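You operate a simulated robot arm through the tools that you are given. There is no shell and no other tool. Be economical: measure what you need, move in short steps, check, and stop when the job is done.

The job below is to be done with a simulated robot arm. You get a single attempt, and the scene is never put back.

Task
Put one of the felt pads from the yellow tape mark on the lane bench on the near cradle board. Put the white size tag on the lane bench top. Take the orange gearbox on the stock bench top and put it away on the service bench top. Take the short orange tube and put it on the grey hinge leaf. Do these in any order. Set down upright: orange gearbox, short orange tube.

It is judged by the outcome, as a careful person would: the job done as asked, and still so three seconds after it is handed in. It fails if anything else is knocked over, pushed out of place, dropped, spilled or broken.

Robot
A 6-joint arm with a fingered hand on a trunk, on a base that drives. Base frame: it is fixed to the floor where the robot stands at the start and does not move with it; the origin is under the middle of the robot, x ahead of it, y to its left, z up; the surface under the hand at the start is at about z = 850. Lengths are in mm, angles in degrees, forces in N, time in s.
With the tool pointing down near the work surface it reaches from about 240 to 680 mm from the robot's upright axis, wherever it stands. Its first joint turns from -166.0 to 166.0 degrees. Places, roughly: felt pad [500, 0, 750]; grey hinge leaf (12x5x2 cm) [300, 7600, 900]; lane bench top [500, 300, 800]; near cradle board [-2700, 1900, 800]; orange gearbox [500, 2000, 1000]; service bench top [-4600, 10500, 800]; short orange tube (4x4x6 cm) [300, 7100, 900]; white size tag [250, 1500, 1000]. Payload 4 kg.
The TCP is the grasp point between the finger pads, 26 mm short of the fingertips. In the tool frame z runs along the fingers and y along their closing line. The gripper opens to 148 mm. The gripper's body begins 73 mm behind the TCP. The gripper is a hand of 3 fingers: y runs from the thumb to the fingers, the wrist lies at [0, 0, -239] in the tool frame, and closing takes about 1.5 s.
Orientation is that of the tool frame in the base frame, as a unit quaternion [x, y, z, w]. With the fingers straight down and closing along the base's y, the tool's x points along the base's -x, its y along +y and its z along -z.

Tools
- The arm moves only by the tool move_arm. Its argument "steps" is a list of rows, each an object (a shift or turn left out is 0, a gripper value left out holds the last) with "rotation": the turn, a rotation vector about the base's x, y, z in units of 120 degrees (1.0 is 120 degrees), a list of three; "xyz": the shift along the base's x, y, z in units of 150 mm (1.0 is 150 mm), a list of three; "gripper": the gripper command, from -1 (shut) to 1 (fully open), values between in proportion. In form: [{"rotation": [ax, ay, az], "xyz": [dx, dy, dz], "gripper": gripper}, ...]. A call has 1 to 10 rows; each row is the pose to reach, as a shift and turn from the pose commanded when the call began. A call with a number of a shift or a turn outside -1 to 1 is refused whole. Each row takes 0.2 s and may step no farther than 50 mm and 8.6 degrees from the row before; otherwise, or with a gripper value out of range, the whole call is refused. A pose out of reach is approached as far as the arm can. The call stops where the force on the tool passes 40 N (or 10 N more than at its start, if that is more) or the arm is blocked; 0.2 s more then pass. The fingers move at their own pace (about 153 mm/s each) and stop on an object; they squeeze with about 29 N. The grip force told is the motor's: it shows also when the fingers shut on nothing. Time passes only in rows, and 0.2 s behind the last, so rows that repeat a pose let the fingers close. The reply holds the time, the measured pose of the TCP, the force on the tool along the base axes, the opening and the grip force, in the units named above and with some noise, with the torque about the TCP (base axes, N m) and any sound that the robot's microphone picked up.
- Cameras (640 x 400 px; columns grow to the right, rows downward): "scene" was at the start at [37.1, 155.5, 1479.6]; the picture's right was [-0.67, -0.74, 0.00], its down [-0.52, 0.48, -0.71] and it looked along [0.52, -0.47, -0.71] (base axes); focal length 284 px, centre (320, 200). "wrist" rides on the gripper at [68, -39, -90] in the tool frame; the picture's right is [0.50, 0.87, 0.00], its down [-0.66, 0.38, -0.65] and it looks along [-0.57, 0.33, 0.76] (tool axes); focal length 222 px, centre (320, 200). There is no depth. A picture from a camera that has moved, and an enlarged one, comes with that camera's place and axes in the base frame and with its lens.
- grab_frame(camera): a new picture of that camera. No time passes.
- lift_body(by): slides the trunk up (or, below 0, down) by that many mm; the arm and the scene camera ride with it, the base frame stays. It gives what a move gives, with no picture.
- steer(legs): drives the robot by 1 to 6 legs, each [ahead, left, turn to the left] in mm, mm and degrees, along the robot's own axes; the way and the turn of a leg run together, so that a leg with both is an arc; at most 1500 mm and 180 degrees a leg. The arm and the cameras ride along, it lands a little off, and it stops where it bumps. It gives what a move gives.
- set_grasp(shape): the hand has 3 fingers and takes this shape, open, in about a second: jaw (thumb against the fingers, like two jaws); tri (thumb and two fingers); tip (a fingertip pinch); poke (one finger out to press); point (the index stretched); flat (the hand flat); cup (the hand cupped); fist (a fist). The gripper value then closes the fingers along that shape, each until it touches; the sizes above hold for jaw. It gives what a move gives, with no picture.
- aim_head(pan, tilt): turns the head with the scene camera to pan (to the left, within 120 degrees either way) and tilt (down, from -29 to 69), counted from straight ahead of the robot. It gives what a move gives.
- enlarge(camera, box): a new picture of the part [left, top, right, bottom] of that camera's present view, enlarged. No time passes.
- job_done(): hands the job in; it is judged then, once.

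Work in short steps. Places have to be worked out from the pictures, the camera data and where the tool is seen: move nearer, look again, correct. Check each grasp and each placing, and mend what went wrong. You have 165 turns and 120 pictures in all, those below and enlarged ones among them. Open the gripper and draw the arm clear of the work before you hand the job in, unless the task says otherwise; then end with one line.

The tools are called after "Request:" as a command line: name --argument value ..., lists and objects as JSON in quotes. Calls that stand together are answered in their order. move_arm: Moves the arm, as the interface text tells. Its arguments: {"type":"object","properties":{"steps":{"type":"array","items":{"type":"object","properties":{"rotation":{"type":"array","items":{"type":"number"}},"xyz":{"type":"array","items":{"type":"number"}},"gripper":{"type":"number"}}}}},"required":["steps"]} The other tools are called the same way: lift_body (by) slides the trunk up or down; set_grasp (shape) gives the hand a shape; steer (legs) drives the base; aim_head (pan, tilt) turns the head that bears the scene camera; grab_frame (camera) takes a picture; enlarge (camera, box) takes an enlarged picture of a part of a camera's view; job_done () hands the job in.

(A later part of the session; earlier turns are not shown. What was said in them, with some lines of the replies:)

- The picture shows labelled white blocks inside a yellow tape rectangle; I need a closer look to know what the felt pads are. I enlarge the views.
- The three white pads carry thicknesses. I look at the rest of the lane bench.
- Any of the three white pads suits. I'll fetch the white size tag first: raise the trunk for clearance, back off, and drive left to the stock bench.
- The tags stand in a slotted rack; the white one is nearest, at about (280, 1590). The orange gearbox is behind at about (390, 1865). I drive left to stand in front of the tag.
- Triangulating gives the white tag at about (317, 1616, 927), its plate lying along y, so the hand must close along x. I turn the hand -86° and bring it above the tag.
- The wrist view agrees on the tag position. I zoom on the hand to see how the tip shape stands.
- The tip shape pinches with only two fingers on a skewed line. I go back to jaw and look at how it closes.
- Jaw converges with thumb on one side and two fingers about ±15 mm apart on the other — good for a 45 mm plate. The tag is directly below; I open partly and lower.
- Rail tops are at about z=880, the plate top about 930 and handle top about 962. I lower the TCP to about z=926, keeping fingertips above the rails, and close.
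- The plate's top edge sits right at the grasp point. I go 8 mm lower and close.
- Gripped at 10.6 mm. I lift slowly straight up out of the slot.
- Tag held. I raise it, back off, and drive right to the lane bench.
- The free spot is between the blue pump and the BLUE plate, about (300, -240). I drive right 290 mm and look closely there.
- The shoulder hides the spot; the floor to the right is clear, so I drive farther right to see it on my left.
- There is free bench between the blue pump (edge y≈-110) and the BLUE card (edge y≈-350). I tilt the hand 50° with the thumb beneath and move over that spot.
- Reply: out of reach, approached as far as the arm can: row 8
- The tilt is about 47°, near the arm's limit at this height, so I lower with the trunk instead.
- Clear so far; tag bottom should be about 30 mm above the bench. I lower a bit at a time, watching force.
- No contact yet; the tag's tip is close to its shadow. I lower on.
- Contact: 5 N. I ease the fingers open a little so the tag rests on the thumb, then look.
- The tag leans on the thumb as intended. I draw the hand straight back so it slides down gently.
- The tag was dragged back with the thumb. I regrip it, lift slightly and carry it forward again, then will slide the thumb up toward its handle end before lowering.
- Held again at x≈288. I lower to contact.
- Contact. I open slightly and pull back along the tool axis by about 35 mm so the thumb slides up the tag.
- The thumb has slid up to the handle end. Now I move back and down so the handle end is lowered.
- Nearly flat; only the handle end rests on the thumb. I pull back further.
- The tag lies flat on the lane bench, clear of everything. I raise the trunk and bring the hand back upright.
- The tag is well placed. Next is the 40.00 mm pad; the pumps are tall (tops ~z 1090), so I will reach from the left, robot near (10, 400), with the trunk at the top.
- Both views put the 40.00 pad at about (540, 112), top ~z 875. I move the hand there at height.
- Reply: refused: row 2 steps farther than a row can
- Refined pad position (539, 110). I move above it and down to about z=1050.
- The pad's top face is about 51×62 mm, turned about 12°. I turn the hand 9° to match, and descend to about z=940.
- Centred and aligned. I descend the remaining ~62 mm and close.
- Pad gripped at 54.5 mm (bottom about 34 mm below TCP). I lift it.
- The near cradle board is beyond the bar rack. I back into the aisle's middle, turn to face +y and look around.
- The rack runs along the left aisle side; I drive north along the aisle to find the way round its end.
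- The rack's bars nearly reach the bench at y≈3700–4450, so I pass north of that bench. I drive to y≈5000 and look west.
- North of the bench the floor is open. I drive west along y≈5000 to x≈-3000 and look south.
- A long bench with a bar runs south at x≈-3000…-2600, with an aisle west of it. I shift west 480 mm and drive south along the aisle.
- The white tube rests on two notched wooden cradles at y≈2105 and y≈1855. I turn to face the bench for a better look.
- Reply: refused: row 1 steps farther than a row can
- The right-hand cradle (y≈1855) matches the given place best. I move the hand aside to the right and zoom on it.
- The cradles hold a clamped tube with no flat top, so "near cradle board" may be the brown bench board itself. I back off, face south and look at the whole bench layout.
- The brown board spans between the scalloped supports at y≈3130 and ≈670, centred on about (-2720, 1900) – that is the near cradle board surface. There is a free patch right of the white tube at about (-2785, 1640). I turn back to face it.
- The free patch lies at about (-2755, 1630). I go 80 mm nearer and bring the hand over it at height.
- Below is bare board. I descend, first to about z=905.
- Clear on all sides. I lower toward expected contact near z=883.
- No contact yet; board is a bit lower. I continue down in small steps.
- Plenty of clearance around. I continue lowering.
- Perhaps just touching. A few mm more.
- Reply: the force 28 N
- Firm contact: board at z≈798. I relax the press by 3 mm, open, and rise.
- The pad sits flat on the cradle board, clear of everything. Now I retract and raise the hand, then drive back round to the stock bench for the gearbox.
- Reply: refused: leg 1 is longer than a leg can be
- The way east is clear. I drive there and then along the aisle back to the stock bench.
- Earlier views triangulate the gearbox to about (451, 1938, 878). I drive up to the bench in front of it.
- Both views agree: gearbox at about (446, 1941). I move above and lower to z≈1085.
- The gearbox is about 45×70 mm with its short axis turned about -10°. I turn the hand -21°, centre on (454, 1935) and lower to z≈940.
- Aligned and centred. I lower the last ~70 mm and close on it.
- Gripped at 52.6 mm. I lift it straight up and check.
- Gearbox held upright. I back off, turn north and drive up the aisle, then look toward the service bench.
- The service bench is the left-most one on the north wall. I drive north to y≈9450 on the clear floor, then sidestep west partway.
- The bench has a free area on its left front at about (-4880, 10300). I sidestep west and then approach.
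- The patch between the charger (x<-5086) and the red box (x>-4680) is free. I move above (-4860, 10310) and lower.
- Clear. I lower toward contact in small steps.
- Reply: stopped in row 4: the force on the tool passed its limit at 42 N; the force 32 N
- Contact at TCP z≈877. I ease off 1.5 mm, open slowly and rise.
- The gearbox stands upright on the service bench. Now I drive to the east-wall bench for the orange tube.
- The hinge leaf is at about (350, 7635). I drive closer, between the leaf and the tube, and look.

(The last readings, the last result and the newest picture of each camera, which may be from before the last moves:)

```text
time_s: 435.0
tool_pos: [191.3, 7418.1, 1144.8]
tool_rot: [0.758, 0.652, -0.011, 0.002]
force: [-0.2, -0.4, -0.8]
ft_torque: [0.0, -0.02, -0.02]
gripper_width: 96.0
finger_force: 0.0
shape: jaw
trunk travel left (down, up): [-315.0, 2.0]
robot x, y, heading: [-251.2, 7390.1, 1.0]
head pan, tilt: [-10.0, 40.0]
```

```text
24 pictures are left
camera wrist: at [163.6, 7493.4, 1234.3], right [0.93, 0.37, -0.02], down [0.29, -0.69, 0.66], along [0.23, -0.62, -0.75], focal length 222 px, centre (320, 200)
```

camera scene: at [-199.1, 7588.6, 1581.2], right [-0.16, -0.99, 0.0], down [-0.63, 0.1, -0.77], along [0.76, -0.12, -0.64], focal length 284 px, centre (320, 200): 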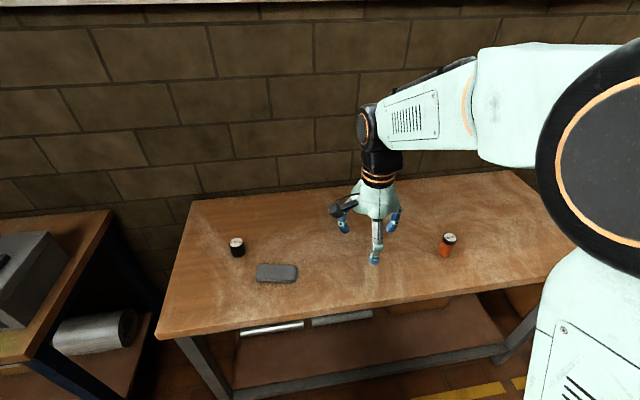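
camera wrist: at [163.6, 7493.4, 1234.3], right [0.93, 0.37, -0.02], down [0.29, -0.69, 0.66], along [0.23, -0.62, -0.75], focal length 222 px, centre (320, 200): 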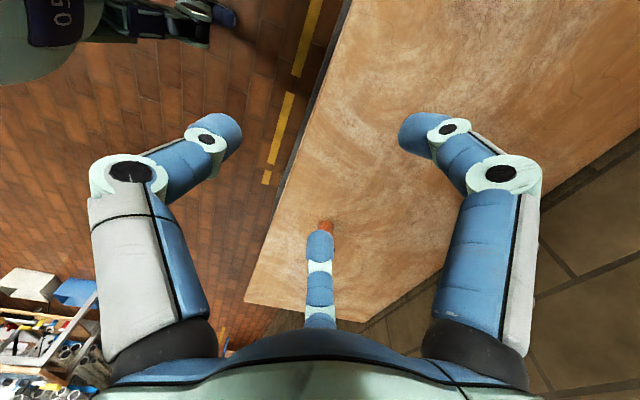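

The orange tube is at about (335, 7085) and the leaf at (340, 7637). I drive 150 mm forward so both are in reach, then bring the hand over toward the tube.

Request:
steer --legs '[[150, -20, -1]]'

Request:
move_arm --steps '[{"xyz": [0, -0.3, 0]}, {"xyz": [0, -0.6, 0]}, {"xyz": [0, -0.9, 0]}]'

Request:
move_arm --steps '[{"xyz": [0, -0.3, 0]}, {"xyz": [0, -0.6, 0]}, {"xyz": [0, -0.9, 0]}]'

Request:
grab_frame --camera "wrist"

Request:
grab_frame --camera "scene"

```text
time_s: 436.4
tool_pos: [341.5, 7390.4, 1144.8]
tool_rot: [0.764, 0.645, -0.011, 0.003]
force: [-0.5, 0.0, -0.3]
ft_torque: [0.02, -0.03, -0.01]
gripper_width: 95.9
finger_force: 0.0
shape: jaw
trunk travel left (down, up): [-315.0, 2.0]
robot x, y, heading: [-100.2, 7375.3, -0.3]
head pan, tilt: [-10.0, 40.0]
```

```text
time_s: 437.2
tool_pos: [338.5, 7252.1, 1145.8]
tool_rot: [0.763, 0.646, -0.012, 0.002]
force: [-0.6, -0.4, 0.6]
ft_torque: [-0.02, -0.01, 0.0]
gripper_width: 95.7
finger_force: 0.1
shape: jaw
trunk travel left (down, up): [-315.0, 2.0]
robot x, y, heading: [-103.4, 7375.4, -0.1]
head pan, tilt: [-10.0, 40.0]
```

```text
time_s: 438.0
tool_pos: [341.2, 7120.0, 1144.2]
tool_rot: [0.764, 0.646, -0.011, 0.002]
force: [-0.3, -1.4, 0.5]
ft_torque: [0.0, -0.01, -0.01]
gripper_width: 96.0
finger_force: 0.0
shape: jaw
trunk travel left (down, up): [-315.0, 2.0]
robot x, y, heading: [-97.7, 7373.3, -0.3]
head pan, tilt: [-10.0, 40.0]
```

```text
23 pictures are left
camera wrist: at [315.1, 7195.3, 1234.4], right [0.94, 0.35, -0.02], down [0.27, -0.7, 0.66], along [0.22, -0.63, -0.75], focal length 222 px, centre (320, 200)
```

wrist: 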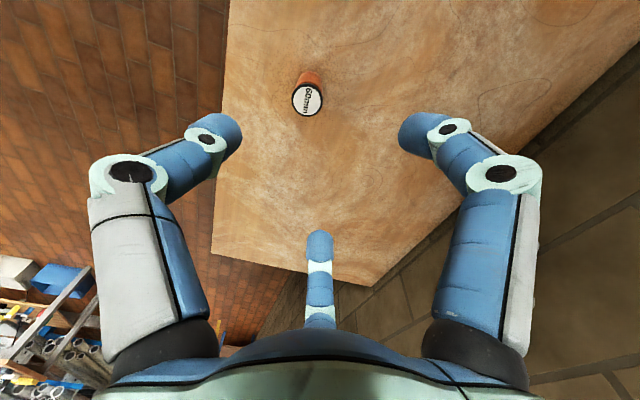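

```text
22 pictures are left
camera scene: at [-45.9, 7567.1, 1581.3], right [-0.18, -0.98, 0.0], down [-0.63, 0.11, -0.77], along [0.75, -0.13, -0.64], focal length 284 px, centre (320, 200)
```

scene: 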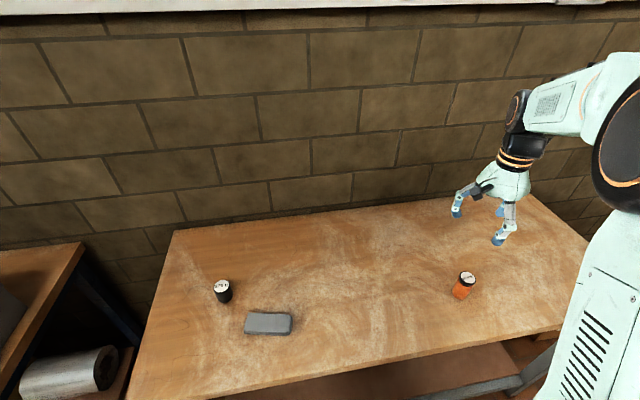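

Both views give the tube at about (327, 7098), top z≈932. I move over it and lower to z≈1000 to check.

Request:
move_arm --steps '[{"xyz": [-0.09, -0.14, 0]}, {"xyz": [-0.09, -0.14, -0.3]}, {"xyz": [-0.09, -0.14, -0.6]}, {"xyz": [-0.09, -0.14, -0.9]}]'

Request:
grab_frame --camera "wrist"

```text
time_s: 439.0
tool_pos: [326.7, 7099.7, 1004.7]
tool_rot: [0.765, 0.645, -0.011, 0.003]
force: [-0.2, -0.2, 0.2]
ft_torque: [0.01, 0.02, 0.0]
gripper_width: 95.8
finger_force: 0.0
shape: jaw
trunk travel left (down, up): [-315.0, 2.0]
robot x, y, heading: [-99.1, 7374.1, -0.2]
head pan, tilt: [-10.0, 40.0]
```

```text
21 pictures are left
camera wrist: at [299.1, 7175.0, 1096.1], right [0.94, 0.35, -0.02], down [0.27, -0.7, 0.66], along [0.22, -0.63, -0.75], focal length 222 px, centre (320, 200)
```

wrist: 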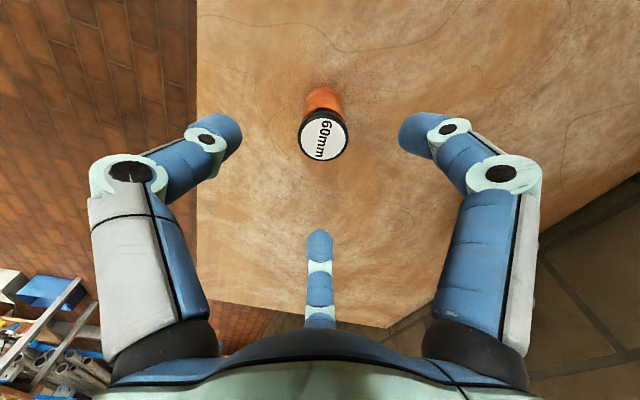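

Centred. I lower to z≈908 and close.

Request:
move_arm --steps '[{"xyz": [0, 0, -0.3]}, {"xyz": [0, 0, -0.55]}, {"xyz": [0, 0, -0.645]}, {"xyz": [0, 0, -0.645], "gripper": -0.2}, {"xyz": [0, 0, -0.645], "gripper": -0.6}, {"xyz": [0, 0, -0.645], "gripper": -1}, {"xyz": [0, 0, -0.645], "gripper": -1}, {"xyz": [0, 0, -0.645], "gripper": -1}]'

Request:
grab_frame --camera "wrist"

```text
time_s: 440.8
tool_pos: [326.6, 7099.8, 911.3]
tool_rot: [0.764, 0.646, -0.01, 0.002]
force: [0.8, 0.2, 0.3]
ft_torque: [-0.03, -0.04, 0.02]
gripper_width: 31.6
finger_force: 29.5
shape: jaw
trunk travel left (down, up): [-315.0, 2.0]
robot x, y, heading: [-97.1, 7367.8, -0.2]
head pan, tilt: [-10.0, 40.0]
```

```text
20 pictures are left
camera wrist: at [300.0, 7176.6, 1001.3], right [0.94, 0.35, -0.02], down [0.27, -0.7, 0.66], along [0.22, -0.63, -0.75], focal length 222 px, centre (320, 200)
```

wrist: 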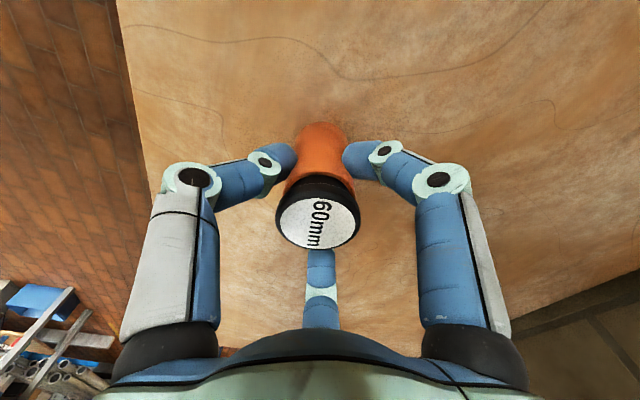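

Held. I lift straight up, then carry it toward the leaf.

Request:
move_arm --steps '[{"xyz": [0, 0, 0.1]}, {"xyz": [0, 0, 0.3]}, {"xyz": [0, 0, 0.6]}, {"xyz": [0, 0, 0.9]}]'

Request:
move_arm --steps '[{"xyz": [0, 0.3, 0]}, {"xyz": [0, 0.6, 0]}, {"xyz": [0, 0.9, 0]}]'

Request:
move_arm --steps '[{"xyz": [0, 0.3, 0]}, {"xyz": [0, 0.6, 0]}, {"xyz": [0, 0.9, 0]}]'

Request:
move_arm --steps '[{"xyz": [0, 0.3, 0]}, {"xyz": [0, 0.6, 0]}, {"xyz": [0, 0.9, 0]}]'

Request:
grab_frame --camera "wrist"

Request:
grab_frame --camera "scene"

```text
time_s: 441.8
tool_pos: [325.9, 7098.6, 1049.0]
tool_rot: [0.764, 0.645, -0.011, 0.002]
force: [0.2, 0.0, -2.1]
ft_torque: [0.01, 0.04, 0.01]
gripper_width: 31.9
finger_force: 29.3
shape: jaw
trunk travel left (down, up): [-315.0, 2.0]
robot x, y, heading: [-102.3, 7371.9, -0.0]
head pan, tilt: [-10.0, 40.0]
```

```text
time_s: 442.6
tool_pos: [328.7, 7235.0, 1049.6]
tool_rot: [0.764, 0.645, -0.013, 0.004]
force: [-0.1, 0.4, -2.2]
ft_torque: [-0.03, 0.0, -0.01]
gripper_width: 31.9
finger_force: 29.1
shape: jaw
trunk travel left (down, up): [-315.0, 2.0]
robot x, y, heading: [-98.0, 7372.9, -0.1]
head pan, tilt: [-10.0, 40.0]
```

```text
time_s: 443.4
tool_pos: [326.8, 7371.4, 1050.4]
tool_rot: [0.764, 0.645, -0.012, 0.003]
force: [0.5, 0.6, -0.7]
ft_torque: [0.04, 0.02, 0.0]
gripper_width: 32.0
finger_force: 29.3
shape: jaw
trunk travel left (down, up): [-315.0, 2.0]
robot x, y, heading: [-100.8, 7375.4, -0.1]
head pan, tilt: [-10.0, 40.0]
```

```text
time_s: 444.2
tool_pos: [327.7, 7507.9, 1047.9]
tool_rot: [0.763, 0.646, -0.011, 0.003]
force: [-1.4, 0.2, -1.8]
ft_torque: [-0.03, -0.02, 0.01]
gripper_width: 31.8
finger_force: 29.0
shape: jaw
trunk travel left (down, up): [-315.0, 2.0]
robot x, y, heading: [-100.4, 7372.5, -0.1]
head pan, tilt: [-10.0, 40.0]
```

```text
19 pictures are left
camera wrist: at [301.4, 7582.9, 1138.3], right [0.94, 0.35, -0.02], down [0.27, -0.7, 0.66], along [0.22, -0.63, -0.75], focal length 222 px, centre (320, 200)
```

wrist: 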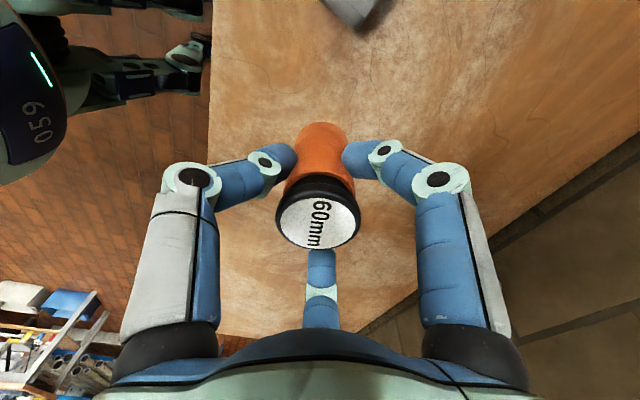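

```text
18 pictures are left
camera scene: at [-45.9, 7570.2, 1580.9], right [-0.18, -0.98, 0.0], down [-0.63, 0.11, -0.77], along [0.75, -0.14, -0.64], focal length 284 px, centre (320, 200)
```

scene: 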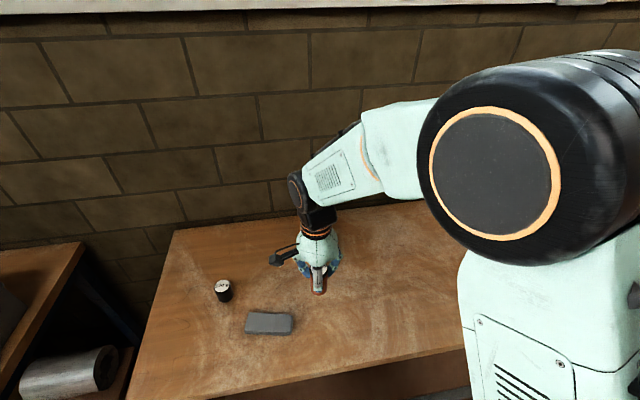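

Request:
enlarge --camera "scene" --box '[210, 270, 330, 350]'

Request:
move_arm --steps '[{"xyz": [-0.03, 0.3, 0.1]}, {"xyz": [-0.07, 0.6, 0.2]}, {"xyz": [-0.07, 0.84, 0.2]}]'

Request:
grab_frame --camera "wrist"

```text
5.00 times, centred on (270, 310) of scene
camera zoom: at [-45.9, 7570.2, 1580.9], right [-0.18, -0.98, 0.0], down [-0.63, 0.11, -0.77], along [0.75, -0.14, -0.64], focal length 1423 px, centre (570, -350)
```

zoom: 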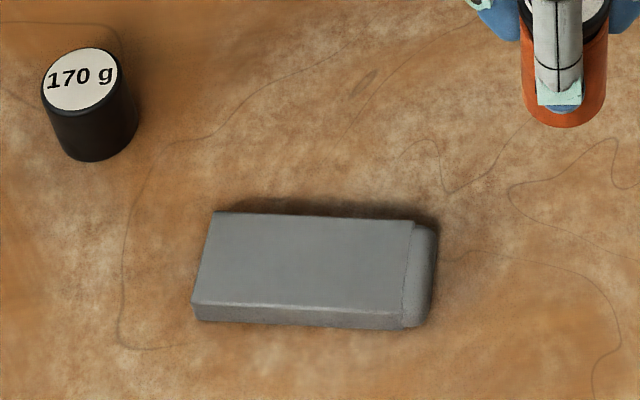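

```text
time_s: 445.0
tool_pos: [318.6, 7631.8, 1078.3]
tool_rot: [0.764, 0.645, -0.011, 0.003]
force: [-0.3, -0.6, -0.7]
ft_torque: [-0.04, 0.0, -0.01]
gripper_width: 31.8
finger_force: 29.1
shape: jaw
trunk travel left (down, up): [-315.0, 2.0]
robot x, y, heading: [-102.2, 7372.5, -0.1]
head pan, tilt: [-10.0, 40.0]
```

```text
16 pictures are left
camera wrist: at [291.4, 7707.9, 1168.2], right [0.94, 0.35, -0.02], down [0.27, -0.7, 0.66], along [0.22, -0.63, -0.75], focal length 222 px, centre (320, 200)
```

wrist: 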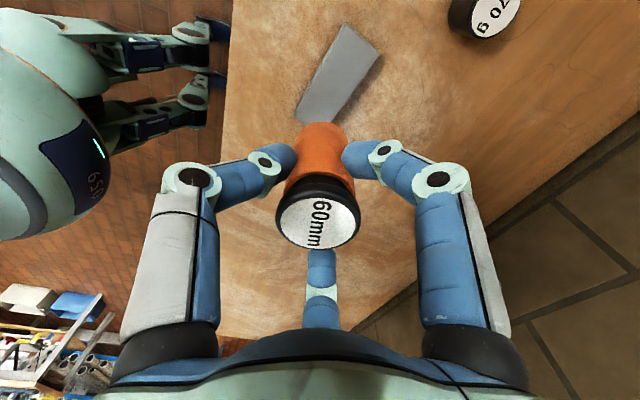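

The leaf's flat centre works out at about (326, 7640), top z≈885. I centre over it and lower to z≈960 for a check.

Request:
move_arm --steps '[{"xyz": [0.05, 0.055, -0.2]}, {"xyz": [0.05, 0.055, -0.5]}, {"xyz": [0.05, 0.055, -0.78]}]'

Request:
enlarge --camera "scene" --box '[200, 230, 350, 350]'

Request:
grab_frame --camera "wrist"

```text
time_s: 445.8
tool_pos: [325.4, 7637.9, 960.6]
tool_rot: [0.764, 0.645, -0.011, 0.004]
force: [0.6, 1.0, -1.6]
ft_torque: [0.0, 0.0, 0.0]
gripper_width: 31.7
finger_force: 29.4
shape: jaw
trunk travel left (down, up): [-315.0, 2.0]
robot x, y, heading: [-100.0, 7376.1, -0.2]
head pan, tilt: [-10.0, 40.0]
```

```text
3.33 times, centred on (275, 290) of scene
camera zoom: at [-45.5, 7569.3, 1581.0], right [-0.18, -0.98, 0.0], down [-0.63, 0.11, -0.77], along [0.75, -0.13, -0.64], focal length 948 px, centre (470, -100)
```

zoom: 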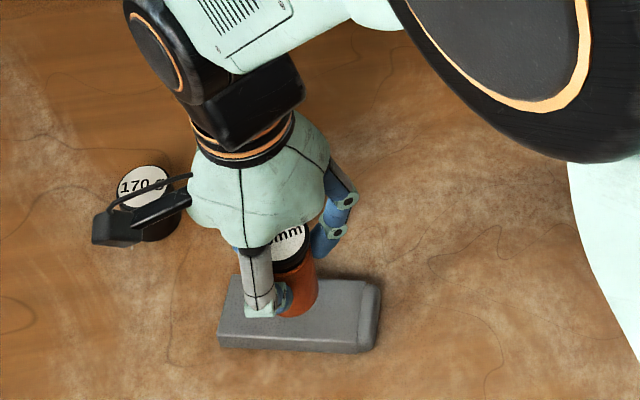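

```text
14 pictures are left
camera wrist: at [298.2, 7715.2, 1050.2], right [0.94, 0.35, -0.02], down [0.27, -0.7, 0.66], along [0.22, -0.63, -0.75], focal length 222 px, centre (320, 200)
```

wrist: 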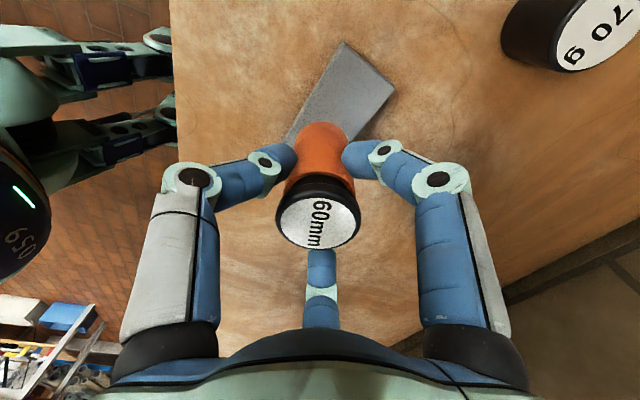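

Tube is over the leaf's middle in both views. I lower in small steps until contact.

Request:
move_arm --steps '[{"xyz": [0, 0.02, -0.1]}, {"xyz": [0, 0.02, -0.16]}, {"xyz": [0, 0.02, -0.2]}, {"xyz": [0, 0.02, -0.22]}, {"xyz": [0, 0.02, -0.235]}]'

```text
time_s: 447.0
tool_pos: [324.7, 7641.9, 929.6]
tool_rot: [0.764, 0.645, -0.008, 0.003]
force: [-1.7, -0.2, 33.4]
ft_torque: [0.01, 0.16, -0.02]
gripper_width: 33.0
finger_force: 29.3
shape: jaw
trunk travel left (down, up): [-315.0, 2.0]
robot x, y, heading: [-101.5, 7375.5, -0.3]
head pan, tilt: [-10.0, 40.0]
```

Contact on the leaf (33 N). I ease off by about 4 mm of command, then open slowly and check before rising.

Request:
move_arm --steps '[{"xyz": [0, 0, 0.015]}, {"xyz": [0, 0, 0.025]}, {"xyz": [0, 0, 0.025], "gripper": -0.45}, {"xyz": [0, 0, 0.025], "gripper": -0.2}, {"xyz": [0, 0, 0.025], "gripper": 0.1}, {"xyz": [0, 0, 0.025], "gripper": 0.3}, {"xyz": [0, 0, 0.025], "gripper": 0.3}]'

Request:
grab_frame --camera "wrist"

```text
time_s: 448.6
tool_pos: [324.2, 7641.5, 929.8]
tool_rot: [0.763, 0.646, -0.012, 0.004]
force: [-0.2, -0.2, -0.5]
ft_torque: [0.03, 0.01, 0.04]
gripper_width: 95.8
finger_force: 0.0
shape: jaw
trunk travel left (down, up): [-315.0, 2.0]
robot x, y, heading: [-99.3, 7370.8, -0.3]
head pan, tilt: [-10.0, 40.0]
```

```text
13 pictures are left
camera wrist: at [298.1, 7717.9, 1019.1], right [0.94, 0.35, -0.02], down [0.27, -0.7, 0.66], along [0.22, -0.63, -0.75], focal length 222 px, centre (320, 200)
```

wrist: 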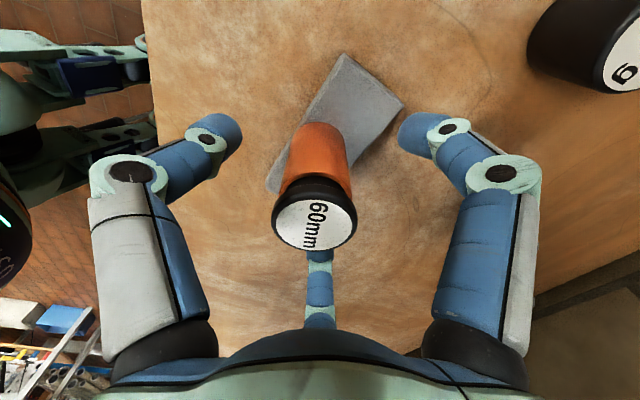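

The tube stands upright on the leaf. I rise straight up and then draw the hand back toward the robot.

Request:
move_arm --steps '[{"xyz": [0, 0, 0.2]}, {"xyz": [0, 0, 0.45]}, {"xyz": [0, 0, 0.7]}, {"xyz": [0, 0, 1]}]'

Request:
move_arm --steps '[{"xyz": [0, -0.2, 0.2]}, {"xyz": [-0.1, -0.5, 0.2]}, {"xyz": [-0.2, -0.8, 0.2]}, {"xyz": [-0.3, -1, 0.2]}]'

Request:
enlarge --camera "scene" --box '[180, 230, 380, 370]'

```text
time_s: 449.6
tool_pos: [322.7, 7638.8, 1079.5]
tool_rot: [0.764, 0.646, -0.011, 0.003]
force: [-1.0, -0.2, 0.2]
ft_torque: [0.02, 0.0, 0.01]
gripper_width: 95.7
finger_force: 0.1
shape: jaw
trunk travel left (down, up): [-315.0, 2.0]
robot x, y, heading: [-99.1, 7373.6, -0.1]
head pan, tilt: [-10.0, 40.0]
```

```text
time_s: 450.6
tool_pos: [280.3, 7490.7, 1110.0]
tool_rot: [0.763, 0.646, -0.011, 0.003]
force: [0.3, 0.5, 0.3]
ft_torque: [-0.01, 0.02, 0.01]
gripper_width: 95.5
finger_force: 0.1
shape: jaw
trunk travel left (down, up): [-315.0, 2.0]
robot x, y, heading: [-96.5, 7374.0, -0.1]
head pan, tilt: [-10.0, 40.0]
```

```text
2.86 times, centred on (280, 300) of scene
camera zoom: at [-46.8, 7568.2, 1581.2], right [-0.18, -0.98, 0.0], down [-0.63, 0.11, -0.77], along [0.75, -0.13, -0.64], focal length 813 px, centre (434, -86)
```

zoom: 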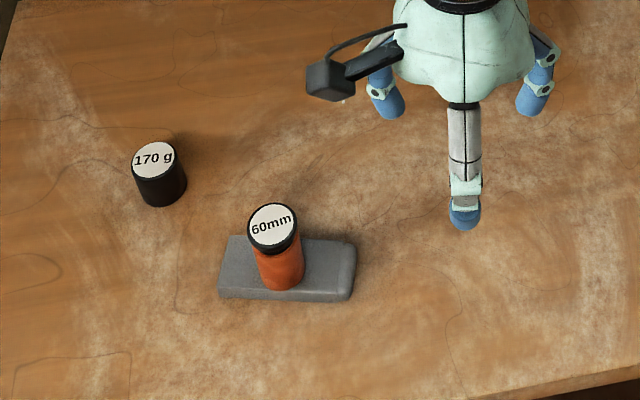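

All four items are placed, the gripper is open and the arm is clear, so I hand the job in.

Request:
job_done

```text
The job is handed in.
```

All four items were placed and the job is handed in: the 40.00 mm felt pad is on the near cradle board, which I took to be the long brown bench board there; the white size tag lies flat on the lane bench; the orange gearbox stands upright on the service bench; and the short orange tube stands upright on the grey hinge leaf.
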